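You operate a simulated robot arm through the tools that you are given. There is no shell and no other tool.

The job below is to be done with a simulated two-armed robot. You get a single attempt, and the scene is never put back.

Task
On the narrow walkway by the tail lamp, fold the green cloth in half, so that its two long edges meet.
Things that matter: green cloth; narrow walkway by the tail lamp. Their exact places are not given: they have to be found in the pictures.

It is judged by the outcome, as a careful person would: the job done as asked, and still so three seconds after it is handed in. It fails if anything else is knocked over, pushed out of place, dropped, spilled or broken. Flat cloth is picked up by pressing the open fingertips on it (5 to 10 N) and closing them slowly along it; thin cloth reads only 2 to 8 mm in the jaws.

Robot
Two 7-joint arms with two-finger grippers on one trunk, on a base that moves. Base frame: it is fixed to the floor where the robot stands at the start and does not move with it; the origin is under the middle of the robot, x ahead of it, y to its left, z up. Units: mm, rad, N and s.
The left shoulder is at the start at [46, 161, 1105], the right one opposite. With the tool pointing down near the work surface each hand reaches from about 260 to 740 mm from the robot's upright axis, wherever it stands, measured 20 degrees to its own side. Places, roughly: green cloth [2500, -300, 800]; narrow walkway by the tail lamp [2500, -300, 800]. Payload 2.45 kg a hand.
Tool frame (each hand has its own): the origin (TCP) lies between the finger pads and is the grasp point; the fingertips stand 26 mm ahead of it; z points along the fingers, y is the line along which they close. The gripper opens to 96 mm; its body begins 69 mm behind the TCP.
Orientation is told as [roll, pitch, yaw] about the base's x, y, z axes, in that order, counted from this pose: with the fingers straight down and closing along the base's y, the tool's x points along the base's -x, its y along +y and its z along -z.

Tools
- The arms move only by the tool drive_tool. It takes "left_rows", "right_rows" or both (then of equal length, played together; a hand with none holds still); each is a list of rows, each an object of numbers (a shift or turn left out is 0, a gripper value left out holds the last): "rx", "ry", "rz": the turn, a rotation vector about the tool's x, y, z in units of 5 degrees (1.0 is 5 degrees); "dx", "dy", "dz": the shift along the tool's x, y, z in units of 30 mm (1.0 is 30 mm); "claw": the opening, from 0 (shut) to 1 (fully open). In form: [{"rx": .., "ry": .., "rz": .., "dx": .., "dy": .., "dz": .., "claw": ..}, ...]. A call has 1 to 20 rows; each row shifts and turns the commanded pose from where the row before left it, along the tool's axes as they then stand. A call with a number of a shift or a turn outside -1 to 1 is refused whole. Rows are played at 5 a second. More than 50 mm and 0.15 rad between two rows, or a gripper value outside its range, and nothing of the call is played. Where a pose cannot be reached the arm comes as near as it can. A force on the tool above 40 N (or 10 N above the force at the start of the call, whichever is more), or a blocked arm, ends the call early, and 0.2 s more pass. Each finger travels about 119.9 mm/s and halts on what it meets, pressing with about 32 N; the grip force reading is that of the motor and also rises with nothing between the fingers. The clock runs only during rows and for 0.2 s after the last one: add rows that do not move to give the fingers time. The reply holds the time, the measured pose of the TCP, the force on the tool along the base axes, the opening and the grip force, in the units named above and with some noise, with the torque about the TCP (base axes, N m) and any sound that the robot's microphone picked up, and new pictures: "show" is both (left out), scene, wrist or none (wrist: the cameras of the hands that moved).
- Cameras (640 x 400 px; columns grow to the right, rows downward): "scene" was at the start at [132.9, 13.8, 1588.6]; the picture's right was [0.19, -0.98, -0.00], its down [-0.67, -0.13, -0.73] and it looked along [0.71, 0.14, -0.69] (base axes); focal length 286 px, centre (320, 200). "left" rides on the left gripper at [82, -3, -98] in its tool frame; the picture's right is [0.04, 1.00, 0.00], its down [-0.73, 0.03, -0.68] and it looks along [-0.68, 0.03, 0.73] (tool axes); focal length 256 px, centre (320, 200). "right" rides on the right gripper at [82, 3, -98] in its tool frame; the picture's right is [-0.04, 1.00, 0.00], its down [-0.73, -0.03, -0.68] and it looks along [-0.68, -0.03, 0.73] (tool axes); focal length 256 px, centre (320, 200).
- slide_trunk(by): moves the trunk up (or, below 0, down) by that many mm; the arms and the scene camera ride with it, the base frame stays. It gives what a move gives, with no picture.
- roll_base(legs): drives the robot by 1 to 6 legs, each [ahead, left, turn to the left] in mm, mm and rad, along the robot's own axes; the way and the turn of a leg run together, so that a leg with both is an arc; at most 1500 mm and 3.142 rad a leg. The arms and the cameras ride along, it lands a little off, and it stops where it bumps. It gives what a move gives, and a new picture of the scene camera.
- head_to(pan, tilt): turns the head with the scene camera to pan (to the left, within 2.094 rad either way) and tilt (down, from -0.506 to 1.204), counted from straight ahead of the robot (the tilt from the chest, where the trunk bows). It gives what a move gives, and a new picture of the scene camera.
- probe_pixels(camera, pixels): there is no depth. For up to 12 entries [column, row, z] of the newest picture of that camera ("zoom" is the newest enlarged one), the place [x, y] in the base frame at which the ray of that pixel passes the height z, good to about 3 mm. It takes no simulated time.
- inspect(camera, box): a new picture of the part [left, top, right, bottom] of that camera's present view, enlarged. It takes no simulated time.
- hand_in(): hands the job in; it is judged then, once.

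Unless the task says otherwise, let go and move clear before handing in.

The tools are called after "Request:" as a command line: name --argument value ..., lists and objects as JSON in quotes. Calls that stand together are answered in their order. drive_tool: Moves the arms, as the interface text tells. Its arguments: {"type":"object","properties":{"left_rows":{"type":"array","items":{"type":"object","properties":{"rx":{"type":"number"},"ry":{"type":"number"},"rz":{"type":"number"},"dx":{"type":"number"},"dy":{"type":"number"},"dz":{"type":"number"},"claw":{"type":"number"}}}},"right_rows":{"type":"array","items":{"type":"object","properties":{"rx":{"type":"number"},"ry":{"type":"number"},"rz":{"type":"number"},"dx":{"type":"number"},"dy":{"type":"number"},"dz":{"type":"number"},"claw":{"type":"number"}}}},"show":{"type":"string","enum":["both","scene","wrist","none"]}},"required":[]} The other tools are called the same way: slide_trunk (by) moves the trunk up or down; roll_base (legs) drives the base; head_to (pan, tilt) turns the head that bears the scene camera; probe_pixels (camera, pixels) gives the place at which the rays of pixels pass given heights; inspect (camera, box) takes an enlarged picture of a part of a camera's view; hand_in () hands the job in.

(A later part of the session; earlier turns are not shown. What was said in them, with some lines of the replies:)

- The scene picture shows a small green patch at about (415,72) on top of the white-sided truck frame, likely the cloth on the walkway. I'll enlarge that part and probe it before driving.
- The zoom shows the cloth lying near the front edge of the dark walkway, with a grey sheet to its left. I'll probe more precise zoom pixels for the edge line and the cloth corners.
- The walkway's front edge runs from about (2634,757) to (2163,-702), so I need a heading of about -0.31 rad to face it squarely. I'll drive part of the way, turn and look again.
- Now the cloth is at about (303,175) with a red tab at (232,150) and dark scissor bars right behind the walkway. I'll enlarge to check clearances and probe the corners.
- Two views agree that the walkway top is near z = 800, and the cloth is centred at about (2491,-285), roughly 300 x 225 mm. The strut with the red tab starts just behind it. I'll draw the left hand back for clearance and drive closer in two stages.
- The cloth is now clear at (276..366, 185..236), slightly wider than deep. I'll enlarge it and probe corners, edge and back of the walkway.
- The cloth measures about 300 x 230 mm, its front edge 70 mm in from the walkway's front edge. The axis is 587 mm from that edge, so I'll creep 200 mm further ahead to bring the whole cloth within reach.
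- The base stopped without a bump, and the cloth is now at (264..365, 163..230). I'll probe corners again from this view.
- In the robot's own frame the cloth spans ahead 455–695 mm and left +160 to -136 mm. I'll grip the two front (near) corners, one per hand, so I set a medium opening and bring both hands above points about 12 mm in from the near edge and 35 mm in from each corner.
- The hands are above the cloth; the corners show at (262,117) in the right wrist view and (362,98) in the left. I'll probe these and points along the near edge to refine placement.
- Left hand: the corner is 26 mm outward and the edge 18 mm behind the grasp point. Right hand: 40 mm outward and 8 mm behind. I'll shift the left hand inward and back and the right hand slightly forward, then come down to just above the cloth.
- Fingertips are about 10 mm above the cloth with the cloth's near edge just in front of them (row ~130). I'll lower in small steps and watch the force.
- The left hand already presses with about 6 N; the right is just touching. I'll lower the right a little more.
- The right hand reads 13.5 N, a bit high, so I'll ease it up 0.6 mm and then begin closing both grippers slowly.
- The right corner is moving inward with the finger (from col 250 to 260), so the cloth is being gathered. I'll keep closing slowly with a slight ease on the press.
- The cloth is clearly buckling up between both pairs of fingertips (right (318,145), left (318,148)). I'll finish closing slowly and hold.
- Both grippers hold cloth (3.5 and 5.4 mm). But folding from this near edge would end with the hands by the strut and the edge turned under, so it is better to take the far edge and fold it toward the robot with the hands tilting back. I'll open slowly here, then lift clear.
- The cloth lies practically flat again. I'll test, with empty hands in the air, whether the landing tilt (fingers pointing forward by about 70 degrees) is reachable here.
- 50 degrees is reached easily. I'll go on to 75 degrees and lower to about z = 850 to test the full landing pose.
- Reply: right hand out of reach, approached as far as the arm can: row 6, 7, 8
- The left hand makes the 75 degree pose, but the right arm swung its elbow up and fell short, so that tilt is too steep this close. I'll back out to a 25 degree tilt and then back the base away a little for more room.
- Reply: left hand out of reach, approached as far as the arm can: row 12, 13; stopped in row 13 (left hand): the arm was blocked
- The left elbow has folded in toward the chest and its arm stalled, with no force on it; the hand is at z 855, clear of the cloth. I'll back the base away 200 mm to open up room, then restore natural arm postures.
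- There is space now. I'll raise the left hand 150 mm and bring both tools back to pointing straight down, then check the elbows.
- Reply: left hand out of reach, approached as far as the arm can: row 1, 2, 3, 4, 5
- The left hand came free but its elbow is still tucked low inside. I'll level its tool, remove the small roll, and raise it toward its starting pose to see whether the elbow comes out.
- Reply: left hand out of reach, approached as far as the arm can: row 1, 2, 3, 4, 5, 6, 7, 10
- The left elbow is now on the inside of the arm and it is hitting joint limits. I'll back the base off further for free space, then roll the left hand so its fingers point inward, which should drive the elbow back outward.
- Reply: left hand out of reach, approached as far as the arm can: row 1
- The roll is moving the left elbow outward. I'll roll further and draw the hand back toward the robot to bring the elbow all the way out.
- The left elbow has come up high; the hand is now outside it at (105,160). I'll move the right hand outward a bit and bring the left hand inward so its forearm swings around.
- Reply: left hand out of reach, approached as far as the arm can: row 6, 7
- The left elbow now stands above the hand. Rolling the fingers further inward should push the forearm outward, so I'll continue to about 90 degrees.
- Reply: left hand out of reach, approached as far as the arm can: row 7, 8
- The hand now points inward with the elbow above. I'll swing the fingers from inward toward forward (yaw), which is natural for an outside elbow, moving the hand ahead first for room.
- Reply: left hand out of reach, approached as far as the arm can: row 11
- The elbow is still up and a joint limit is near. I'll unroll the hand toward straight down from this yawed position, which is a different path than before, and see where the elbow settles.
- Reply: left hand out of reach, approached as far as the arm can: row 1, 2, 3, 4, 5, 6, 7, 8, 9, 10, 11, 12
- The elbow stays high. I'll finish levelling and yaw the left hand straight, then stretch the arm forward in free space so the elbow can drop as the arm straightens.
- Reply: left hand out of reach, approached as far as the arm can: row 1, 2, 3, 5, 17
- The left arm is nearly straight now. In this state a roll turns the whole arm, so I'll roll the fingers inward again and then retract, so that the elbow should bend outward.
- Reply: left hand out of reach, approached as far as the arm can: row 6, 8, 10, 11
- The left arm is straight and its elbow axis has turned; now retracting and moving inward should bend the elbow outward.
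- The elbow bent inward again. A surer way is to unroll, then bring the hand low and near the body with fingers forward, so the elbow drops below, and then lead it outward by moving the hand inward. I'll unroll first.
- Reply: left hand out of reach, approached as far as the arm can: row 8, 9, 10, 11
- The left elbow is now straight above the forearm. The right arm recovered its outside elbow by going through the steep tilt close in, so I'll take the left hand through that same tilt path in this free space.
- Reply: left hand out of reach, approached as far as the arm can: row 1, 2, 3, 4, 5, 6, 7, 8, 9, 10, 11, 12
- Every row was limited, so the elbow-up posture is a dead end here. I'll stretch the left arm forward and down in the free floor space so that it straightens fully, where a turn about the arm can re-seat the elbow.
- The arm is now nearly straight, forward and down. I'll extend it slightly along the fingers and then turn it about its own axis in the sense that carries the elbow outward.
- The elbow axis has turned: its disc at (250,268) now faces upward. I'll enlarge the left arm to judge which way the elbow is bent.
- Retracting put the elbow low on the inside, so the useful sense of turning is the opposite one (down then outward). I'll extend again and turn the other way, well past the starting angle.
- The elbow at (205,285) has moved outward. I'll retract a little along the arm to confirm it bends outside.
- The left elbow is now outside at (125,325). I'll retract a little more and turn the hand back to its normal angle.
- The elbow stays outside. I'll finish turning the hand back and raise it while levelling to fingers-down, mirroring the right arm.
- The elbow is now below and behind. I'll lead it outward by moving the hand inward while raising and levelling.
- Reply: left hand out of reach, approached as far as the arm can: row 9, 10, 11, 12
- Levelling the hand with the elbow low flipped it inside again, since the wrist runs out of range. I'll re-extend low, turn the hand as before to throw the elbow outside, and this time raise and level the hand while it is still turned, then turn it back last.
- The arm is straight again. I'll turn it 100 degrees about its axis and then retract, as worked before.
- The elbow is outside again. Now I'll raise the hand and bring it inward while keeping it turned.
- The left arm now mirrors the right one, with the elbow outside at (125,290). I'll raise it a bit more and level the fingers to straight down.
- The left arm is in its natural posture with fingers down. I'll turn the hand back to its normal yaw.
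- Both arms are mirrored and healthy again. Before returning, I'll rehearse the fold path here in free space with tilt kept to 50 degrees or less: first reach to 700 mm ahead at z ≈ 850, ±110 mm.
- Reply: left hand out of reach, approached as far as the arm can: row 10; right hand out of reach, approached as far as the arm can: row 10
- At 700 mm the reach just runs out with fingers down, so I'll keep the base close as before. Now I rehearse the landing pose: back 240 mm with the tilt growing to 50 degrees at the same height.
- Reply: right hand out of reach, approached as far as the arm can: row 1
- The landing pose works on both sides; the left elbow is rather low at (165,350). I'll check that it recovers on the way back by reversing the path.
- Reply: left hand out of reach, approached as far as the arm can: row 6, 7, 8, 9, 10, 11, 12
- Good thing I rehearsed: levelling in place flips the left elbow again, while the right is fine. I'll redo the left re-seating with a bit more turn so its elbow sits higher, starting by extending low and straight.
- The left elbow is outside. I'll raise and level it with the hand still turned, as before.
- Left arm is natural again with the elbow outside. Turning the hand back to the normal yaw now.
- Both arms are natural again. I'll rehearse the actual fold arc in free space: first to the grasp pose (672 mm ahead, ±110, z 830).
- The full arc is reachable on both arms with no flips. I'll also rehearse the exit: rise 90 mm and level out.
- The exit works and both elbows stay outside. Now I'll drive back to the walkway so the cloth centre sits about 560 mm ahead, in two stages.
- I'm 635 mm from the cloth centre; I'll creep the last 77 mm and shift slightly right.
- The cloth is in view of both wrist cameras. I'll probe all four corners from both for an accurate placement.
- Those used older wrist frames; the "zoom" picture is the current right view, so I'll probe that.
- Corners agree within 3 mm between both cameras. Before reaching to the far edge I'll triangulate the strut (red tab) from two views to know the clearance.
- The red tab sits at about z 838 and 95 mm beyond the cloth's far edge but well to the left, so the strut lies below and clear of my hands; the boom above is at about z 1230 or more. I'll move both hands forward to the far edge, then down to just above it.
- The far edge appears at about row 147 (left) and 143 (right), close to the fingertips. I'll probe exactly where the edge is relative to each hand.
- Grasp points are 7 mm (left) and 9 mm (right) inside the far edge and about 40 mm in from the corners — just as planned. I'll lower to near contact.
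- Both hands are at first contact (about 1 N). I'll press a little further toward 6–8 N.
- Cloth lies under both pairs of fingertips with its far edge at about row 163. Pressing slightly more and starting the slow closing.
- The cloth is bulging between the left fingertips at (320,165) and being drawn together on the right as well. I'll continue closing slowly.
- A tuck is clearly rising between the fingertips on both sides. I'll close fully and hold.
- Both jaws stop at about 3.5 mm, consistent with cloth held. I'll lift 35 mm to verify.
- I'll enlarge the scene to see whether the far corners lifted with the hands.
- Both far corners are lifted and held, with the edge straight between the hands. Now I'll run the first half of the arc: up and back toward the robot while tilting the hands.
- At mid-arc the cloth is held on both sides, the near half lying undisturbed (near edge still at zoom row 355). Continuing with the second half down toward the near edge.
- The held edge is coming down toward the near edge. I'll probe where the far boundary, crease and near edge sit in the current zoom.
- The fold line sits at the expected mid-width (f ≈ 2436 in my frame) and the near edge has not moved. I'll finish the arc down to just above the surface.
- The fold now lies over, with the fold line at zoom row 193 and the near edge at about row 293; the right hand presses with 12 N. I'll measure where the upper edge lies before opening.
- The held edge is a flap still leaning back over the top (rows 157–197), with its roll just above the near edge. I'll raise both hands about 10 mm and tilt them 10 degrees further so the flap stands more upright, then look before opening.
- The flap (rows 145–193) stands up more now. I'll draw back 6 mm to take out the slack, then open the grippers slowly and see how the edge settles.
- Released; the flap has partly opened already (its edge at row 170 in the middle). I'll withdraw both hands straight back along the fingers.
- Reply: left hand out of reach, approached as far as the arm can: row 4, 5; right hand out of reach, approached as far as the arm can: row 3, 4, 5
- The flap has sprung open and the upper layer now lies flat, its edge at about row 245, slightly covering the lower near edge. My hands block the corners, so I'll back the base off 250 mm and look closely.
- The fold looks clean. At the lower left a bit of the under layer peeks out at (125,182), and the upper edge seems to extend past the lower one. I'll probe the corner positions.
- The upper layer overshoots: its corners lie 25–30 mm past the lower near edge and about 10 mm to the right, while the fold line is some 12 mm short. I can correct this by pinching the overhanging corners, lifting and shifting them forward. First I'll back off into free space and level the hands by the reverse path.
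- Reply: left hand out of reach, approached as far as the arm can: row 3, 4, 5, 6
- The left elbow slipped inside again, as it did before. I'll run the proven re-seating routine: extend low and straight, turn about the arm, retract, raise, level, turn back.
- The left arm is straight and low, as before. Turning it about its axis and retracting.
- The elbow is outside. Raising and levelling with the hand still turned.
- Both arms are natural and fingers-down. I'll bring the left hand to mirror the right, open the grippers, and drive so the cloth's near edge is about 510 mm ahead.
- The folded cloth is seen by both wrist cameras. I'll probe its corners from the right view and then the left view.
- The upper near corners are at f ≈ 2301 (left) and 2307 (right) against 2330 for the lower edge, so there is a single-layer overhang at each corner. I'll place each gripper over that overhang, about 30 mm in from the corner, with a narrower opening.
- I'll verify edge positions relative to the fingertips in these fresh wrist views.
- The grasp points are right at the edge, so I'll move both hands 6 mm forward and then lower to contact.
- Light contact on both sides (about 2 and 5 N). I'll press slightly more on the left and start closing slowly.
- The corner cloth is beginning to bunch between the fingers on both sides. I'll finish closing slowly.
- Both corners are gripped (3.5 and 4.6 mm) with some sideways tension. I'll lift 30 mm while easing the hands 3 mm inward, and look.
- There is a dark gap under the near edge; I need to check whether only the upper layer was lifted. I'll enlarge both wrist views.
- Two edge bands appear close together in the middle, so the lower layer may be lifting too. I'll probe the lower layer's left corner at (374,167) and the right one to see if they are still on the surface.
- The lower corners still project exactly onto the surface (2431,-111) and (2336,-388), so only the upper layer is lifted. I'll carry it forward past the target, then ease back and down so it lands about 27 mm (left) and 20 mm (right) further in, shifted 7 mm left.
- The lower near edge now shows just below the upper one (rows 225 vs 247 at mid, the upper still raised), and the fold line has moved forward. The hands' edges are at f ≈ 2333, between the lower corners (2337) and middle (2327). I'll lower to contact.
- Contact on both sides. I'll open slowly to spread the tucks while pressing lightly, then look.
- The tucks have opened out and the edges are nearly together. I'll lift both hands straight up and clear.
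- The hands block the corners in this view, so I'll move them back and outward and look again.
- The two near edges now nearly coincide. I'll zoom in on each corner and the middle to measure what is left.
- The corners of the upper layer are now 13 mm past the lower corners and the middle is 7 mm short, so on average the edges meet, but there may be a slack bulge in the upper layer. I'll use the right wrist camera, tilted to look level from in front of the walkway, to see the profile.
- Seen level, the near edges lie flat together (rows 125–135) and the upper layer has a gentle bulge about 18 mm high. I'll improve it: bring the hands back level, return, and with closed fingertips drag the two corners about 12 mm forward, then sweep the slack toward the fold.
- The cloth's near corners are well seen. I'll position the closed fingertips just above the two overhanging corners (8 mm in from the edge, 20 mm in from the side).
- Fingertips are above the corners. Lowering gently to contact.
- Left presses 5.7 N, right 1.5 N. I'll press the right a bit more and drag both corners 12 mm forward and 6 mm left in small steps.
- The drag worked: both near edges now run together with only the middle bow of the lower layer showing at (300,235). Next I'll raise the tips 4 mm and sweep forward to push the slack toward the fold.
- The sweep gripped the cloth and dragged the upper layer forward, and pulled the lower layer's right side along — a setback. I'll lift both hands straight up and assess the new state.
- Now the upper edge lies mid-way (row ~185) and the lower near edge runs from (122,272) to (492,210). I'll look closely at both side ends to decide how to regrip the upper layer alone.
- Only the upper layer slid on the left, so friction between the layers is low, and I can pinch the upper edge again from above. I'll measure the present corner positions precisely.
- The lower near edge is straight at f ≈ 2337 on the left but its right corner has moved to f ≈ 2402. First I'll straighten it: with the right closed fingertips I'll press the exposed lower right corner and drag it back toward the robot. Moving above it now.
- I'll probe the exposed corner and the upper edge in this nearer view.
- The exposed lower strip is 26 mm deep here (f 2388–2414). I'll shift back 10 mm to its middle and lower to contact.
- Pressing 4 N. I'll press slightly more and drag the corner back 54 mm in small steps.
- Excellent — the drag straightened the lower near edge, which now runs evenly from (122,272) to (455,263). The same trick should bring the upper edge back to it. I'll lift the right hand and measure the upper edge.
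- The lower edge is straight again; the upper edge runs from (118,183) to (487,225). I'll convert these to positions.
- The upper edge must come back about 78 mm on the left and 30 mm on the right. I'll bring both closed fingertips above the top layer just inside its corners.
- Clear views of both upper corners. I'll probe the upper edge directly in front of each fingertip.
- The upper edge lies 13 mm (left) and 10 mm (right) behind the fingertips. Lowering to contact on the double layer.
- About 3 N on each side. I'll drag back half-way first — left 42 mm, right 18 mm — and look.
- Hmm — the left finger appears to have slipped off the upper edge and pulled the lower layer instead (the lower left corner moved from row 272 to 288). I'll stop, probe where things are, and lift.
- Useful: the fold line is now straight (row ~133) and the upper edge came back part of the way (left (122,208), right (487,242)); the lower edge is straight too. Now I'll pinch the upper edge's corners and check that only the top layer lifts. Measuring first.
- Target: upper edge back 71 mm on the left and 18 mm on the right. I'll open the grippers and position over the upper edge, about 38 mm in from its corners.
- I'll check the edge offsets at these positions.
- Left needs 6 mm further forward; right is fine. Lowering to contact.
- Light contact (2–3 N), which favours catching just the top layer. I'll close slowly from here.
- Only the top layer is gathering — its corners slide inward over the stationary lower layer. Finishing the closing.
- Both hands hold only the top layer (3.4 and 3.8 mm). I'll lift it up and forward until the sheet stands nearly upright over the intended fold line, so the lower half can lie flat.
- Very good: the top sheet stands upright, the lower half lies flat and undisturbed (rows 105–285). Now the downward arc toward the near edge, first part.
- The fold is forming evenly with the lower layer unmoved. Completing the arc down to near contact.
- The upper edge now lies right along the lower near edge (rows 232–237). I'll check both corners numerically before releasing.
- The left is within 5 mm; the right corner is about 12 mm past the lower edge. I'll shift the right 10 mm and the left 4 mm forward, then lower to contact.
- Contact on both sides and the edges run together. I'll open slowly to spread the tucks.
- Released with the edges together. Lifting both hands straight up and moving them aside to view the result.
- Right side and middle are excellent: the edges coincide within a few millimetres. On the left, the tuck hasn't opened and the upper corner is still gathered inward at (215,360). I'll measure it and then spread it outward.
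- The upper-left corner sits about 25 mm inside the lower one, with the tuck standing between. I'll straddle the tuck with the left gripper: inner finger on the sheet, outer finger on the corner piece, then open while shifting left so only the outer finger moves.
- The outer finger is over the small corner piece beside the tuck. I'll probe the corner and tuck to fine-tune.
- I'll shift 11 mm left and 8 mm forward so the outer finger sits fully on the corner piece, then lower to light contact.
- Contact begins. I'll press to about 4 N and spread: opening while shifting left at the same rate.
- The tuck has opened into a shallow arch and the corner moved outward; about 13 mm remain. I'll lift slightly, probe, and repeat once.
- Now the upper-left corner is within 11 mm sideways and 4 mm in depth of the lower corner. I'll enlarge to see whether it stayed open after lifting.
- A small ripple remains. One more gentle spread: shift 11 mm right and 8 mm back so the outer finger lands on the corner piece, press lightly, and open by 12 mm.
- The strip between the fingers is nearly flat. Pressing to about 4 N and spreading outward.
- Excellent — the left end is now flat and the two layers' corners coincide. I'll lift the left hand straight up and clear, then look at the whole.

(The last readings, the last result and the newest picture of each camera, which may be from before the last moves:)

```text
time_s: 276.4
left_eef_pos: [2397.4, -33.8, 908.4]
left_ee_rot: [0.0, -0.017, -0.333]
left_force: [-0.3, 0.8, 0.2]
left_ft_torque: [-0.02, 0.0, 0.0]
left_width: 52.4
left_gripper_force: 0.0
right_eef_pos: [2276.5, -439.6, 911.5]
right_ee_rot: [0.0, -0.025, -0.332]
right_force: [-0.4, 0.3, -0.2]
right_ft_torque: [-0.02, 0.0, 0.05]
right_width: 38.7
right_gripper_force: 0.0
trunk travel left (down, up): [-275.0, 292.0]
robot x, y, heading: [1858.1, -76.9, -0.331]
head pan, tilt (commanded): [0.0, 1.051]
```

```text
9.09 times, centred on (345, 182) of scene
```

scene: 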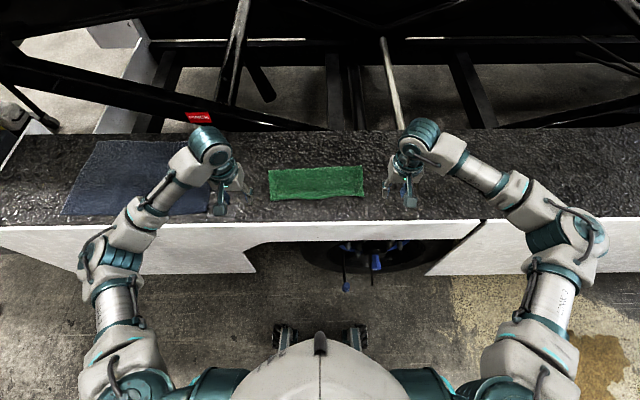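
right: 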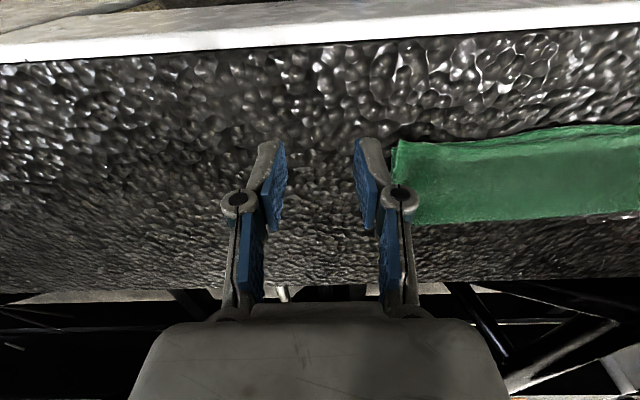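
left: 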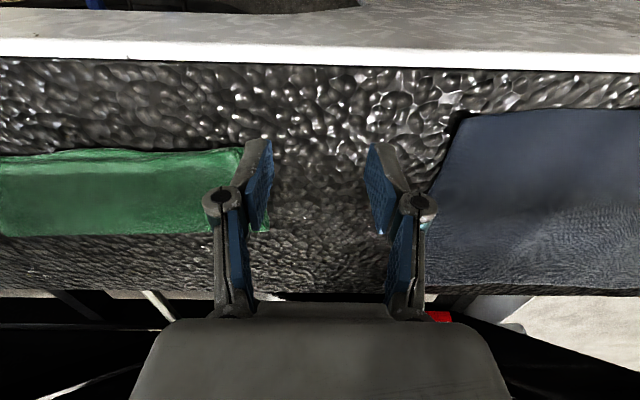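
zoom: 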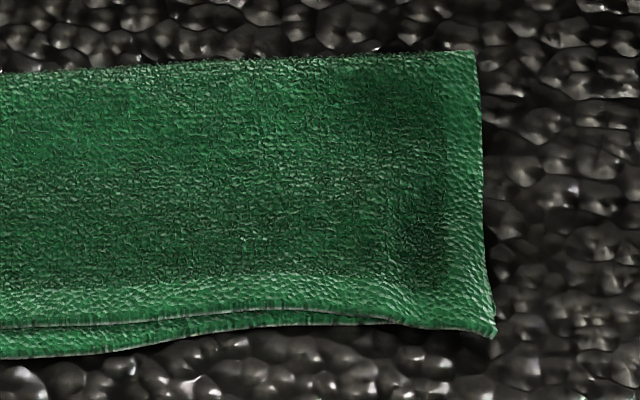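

The fold is now clean: both corners coincide within a few millimetres and the middle of the lower edge shows by only several millimetres. I'll back the robot away clear of the walkway and check that it stays so.

Request:
roll_base --legs '[[-300, 0, 0]]'

Request:
inspect --camera "scene" --box '[200, 70, 420, 207]'

Request:
inspect --camera "scene" --box '[260, 95, 380, 170]'

```text
time_s: 278.5
left_eef_pos: [2111.2, 65.9, 908.1]
left_ee_rot: [-0.001, -0.017, -0.33]
left_force: [0.0, -0.5, 0.3]
left_ft_torque: [-0.02, 0.03, -0.01]
left_width: 52.3
left_gripper_force: 0.1
right_eef_pos: [1990.7, -340.6, 912.8]
right_ee_rot: [-0.002, -0.025, -0.332]
right_force: [0.3, 0.2, 0.2]
right_ft_torque: [0.04, -0.02, -0.01]
right_width: 38.6
right_gripper_force: 0.1
trunk travel left (down, up): [-275.0, 292.0]
robot x, y, heading: [1567.5, 17.3, -0.331]
head pan, tilt (commanded): [0.0, 1.051]
```

scene: 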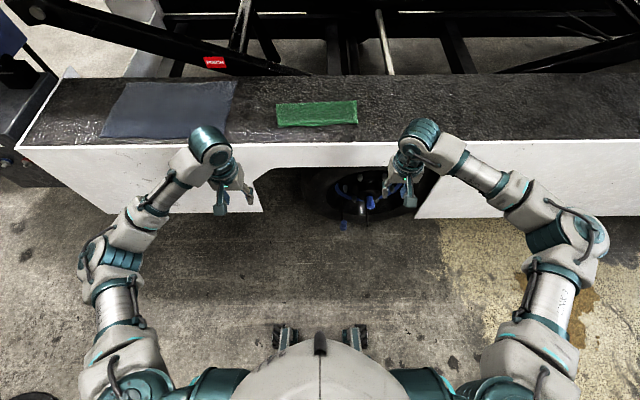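

```text
2.91 times, centred on (310, 138) of scene
```

zoom: 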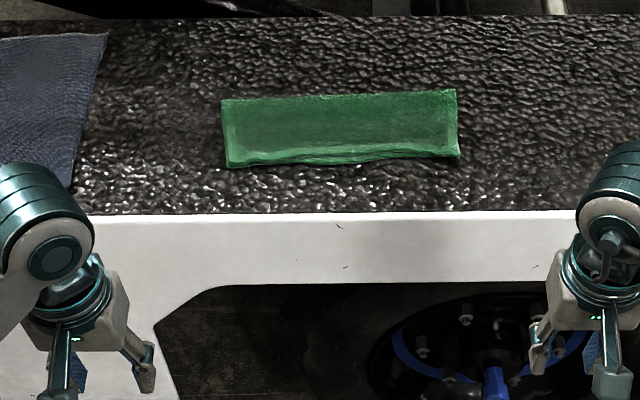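

```text
5.33 times, centred on (320, 132) of scene
```

zoom: 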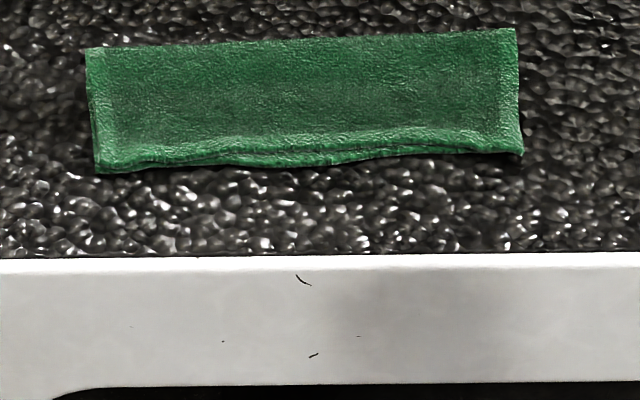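

The cloth lies folded in half on the walkway with its two long edges together along the near side (zoom rows ~155–168). Both hands are empty and clear, and nothing else has moved, so I'm handing the job in.

Request:
hand_in

```text
The job is handed in.
```

The green cloth is folded in half on the walkway by the tail lamp, with its two long edges lying together along the near side. I've handed the job in.

- **Alignment:** in the last close-up views, both pairs of corners sit within a few millimetres of each other. In the middle, the lower edge shows past the upper one by up to about 10 mm.
- **Position:** the folded cloth sits roughly where it started, though its long edges are now a few degrees off parallel with the walkway. I didn't try to square it up.
- **Corrections:** the first fold overshot, and while I was correcting it a sweep dragged both layers out of line. I straightened the cloth, lifted the upper half again and re-laid it.
- **Surroundings:** the grey sheet and everything else look undisturbed in the pictures. Both hands are empty, and the robot is backed clear of the walkway.
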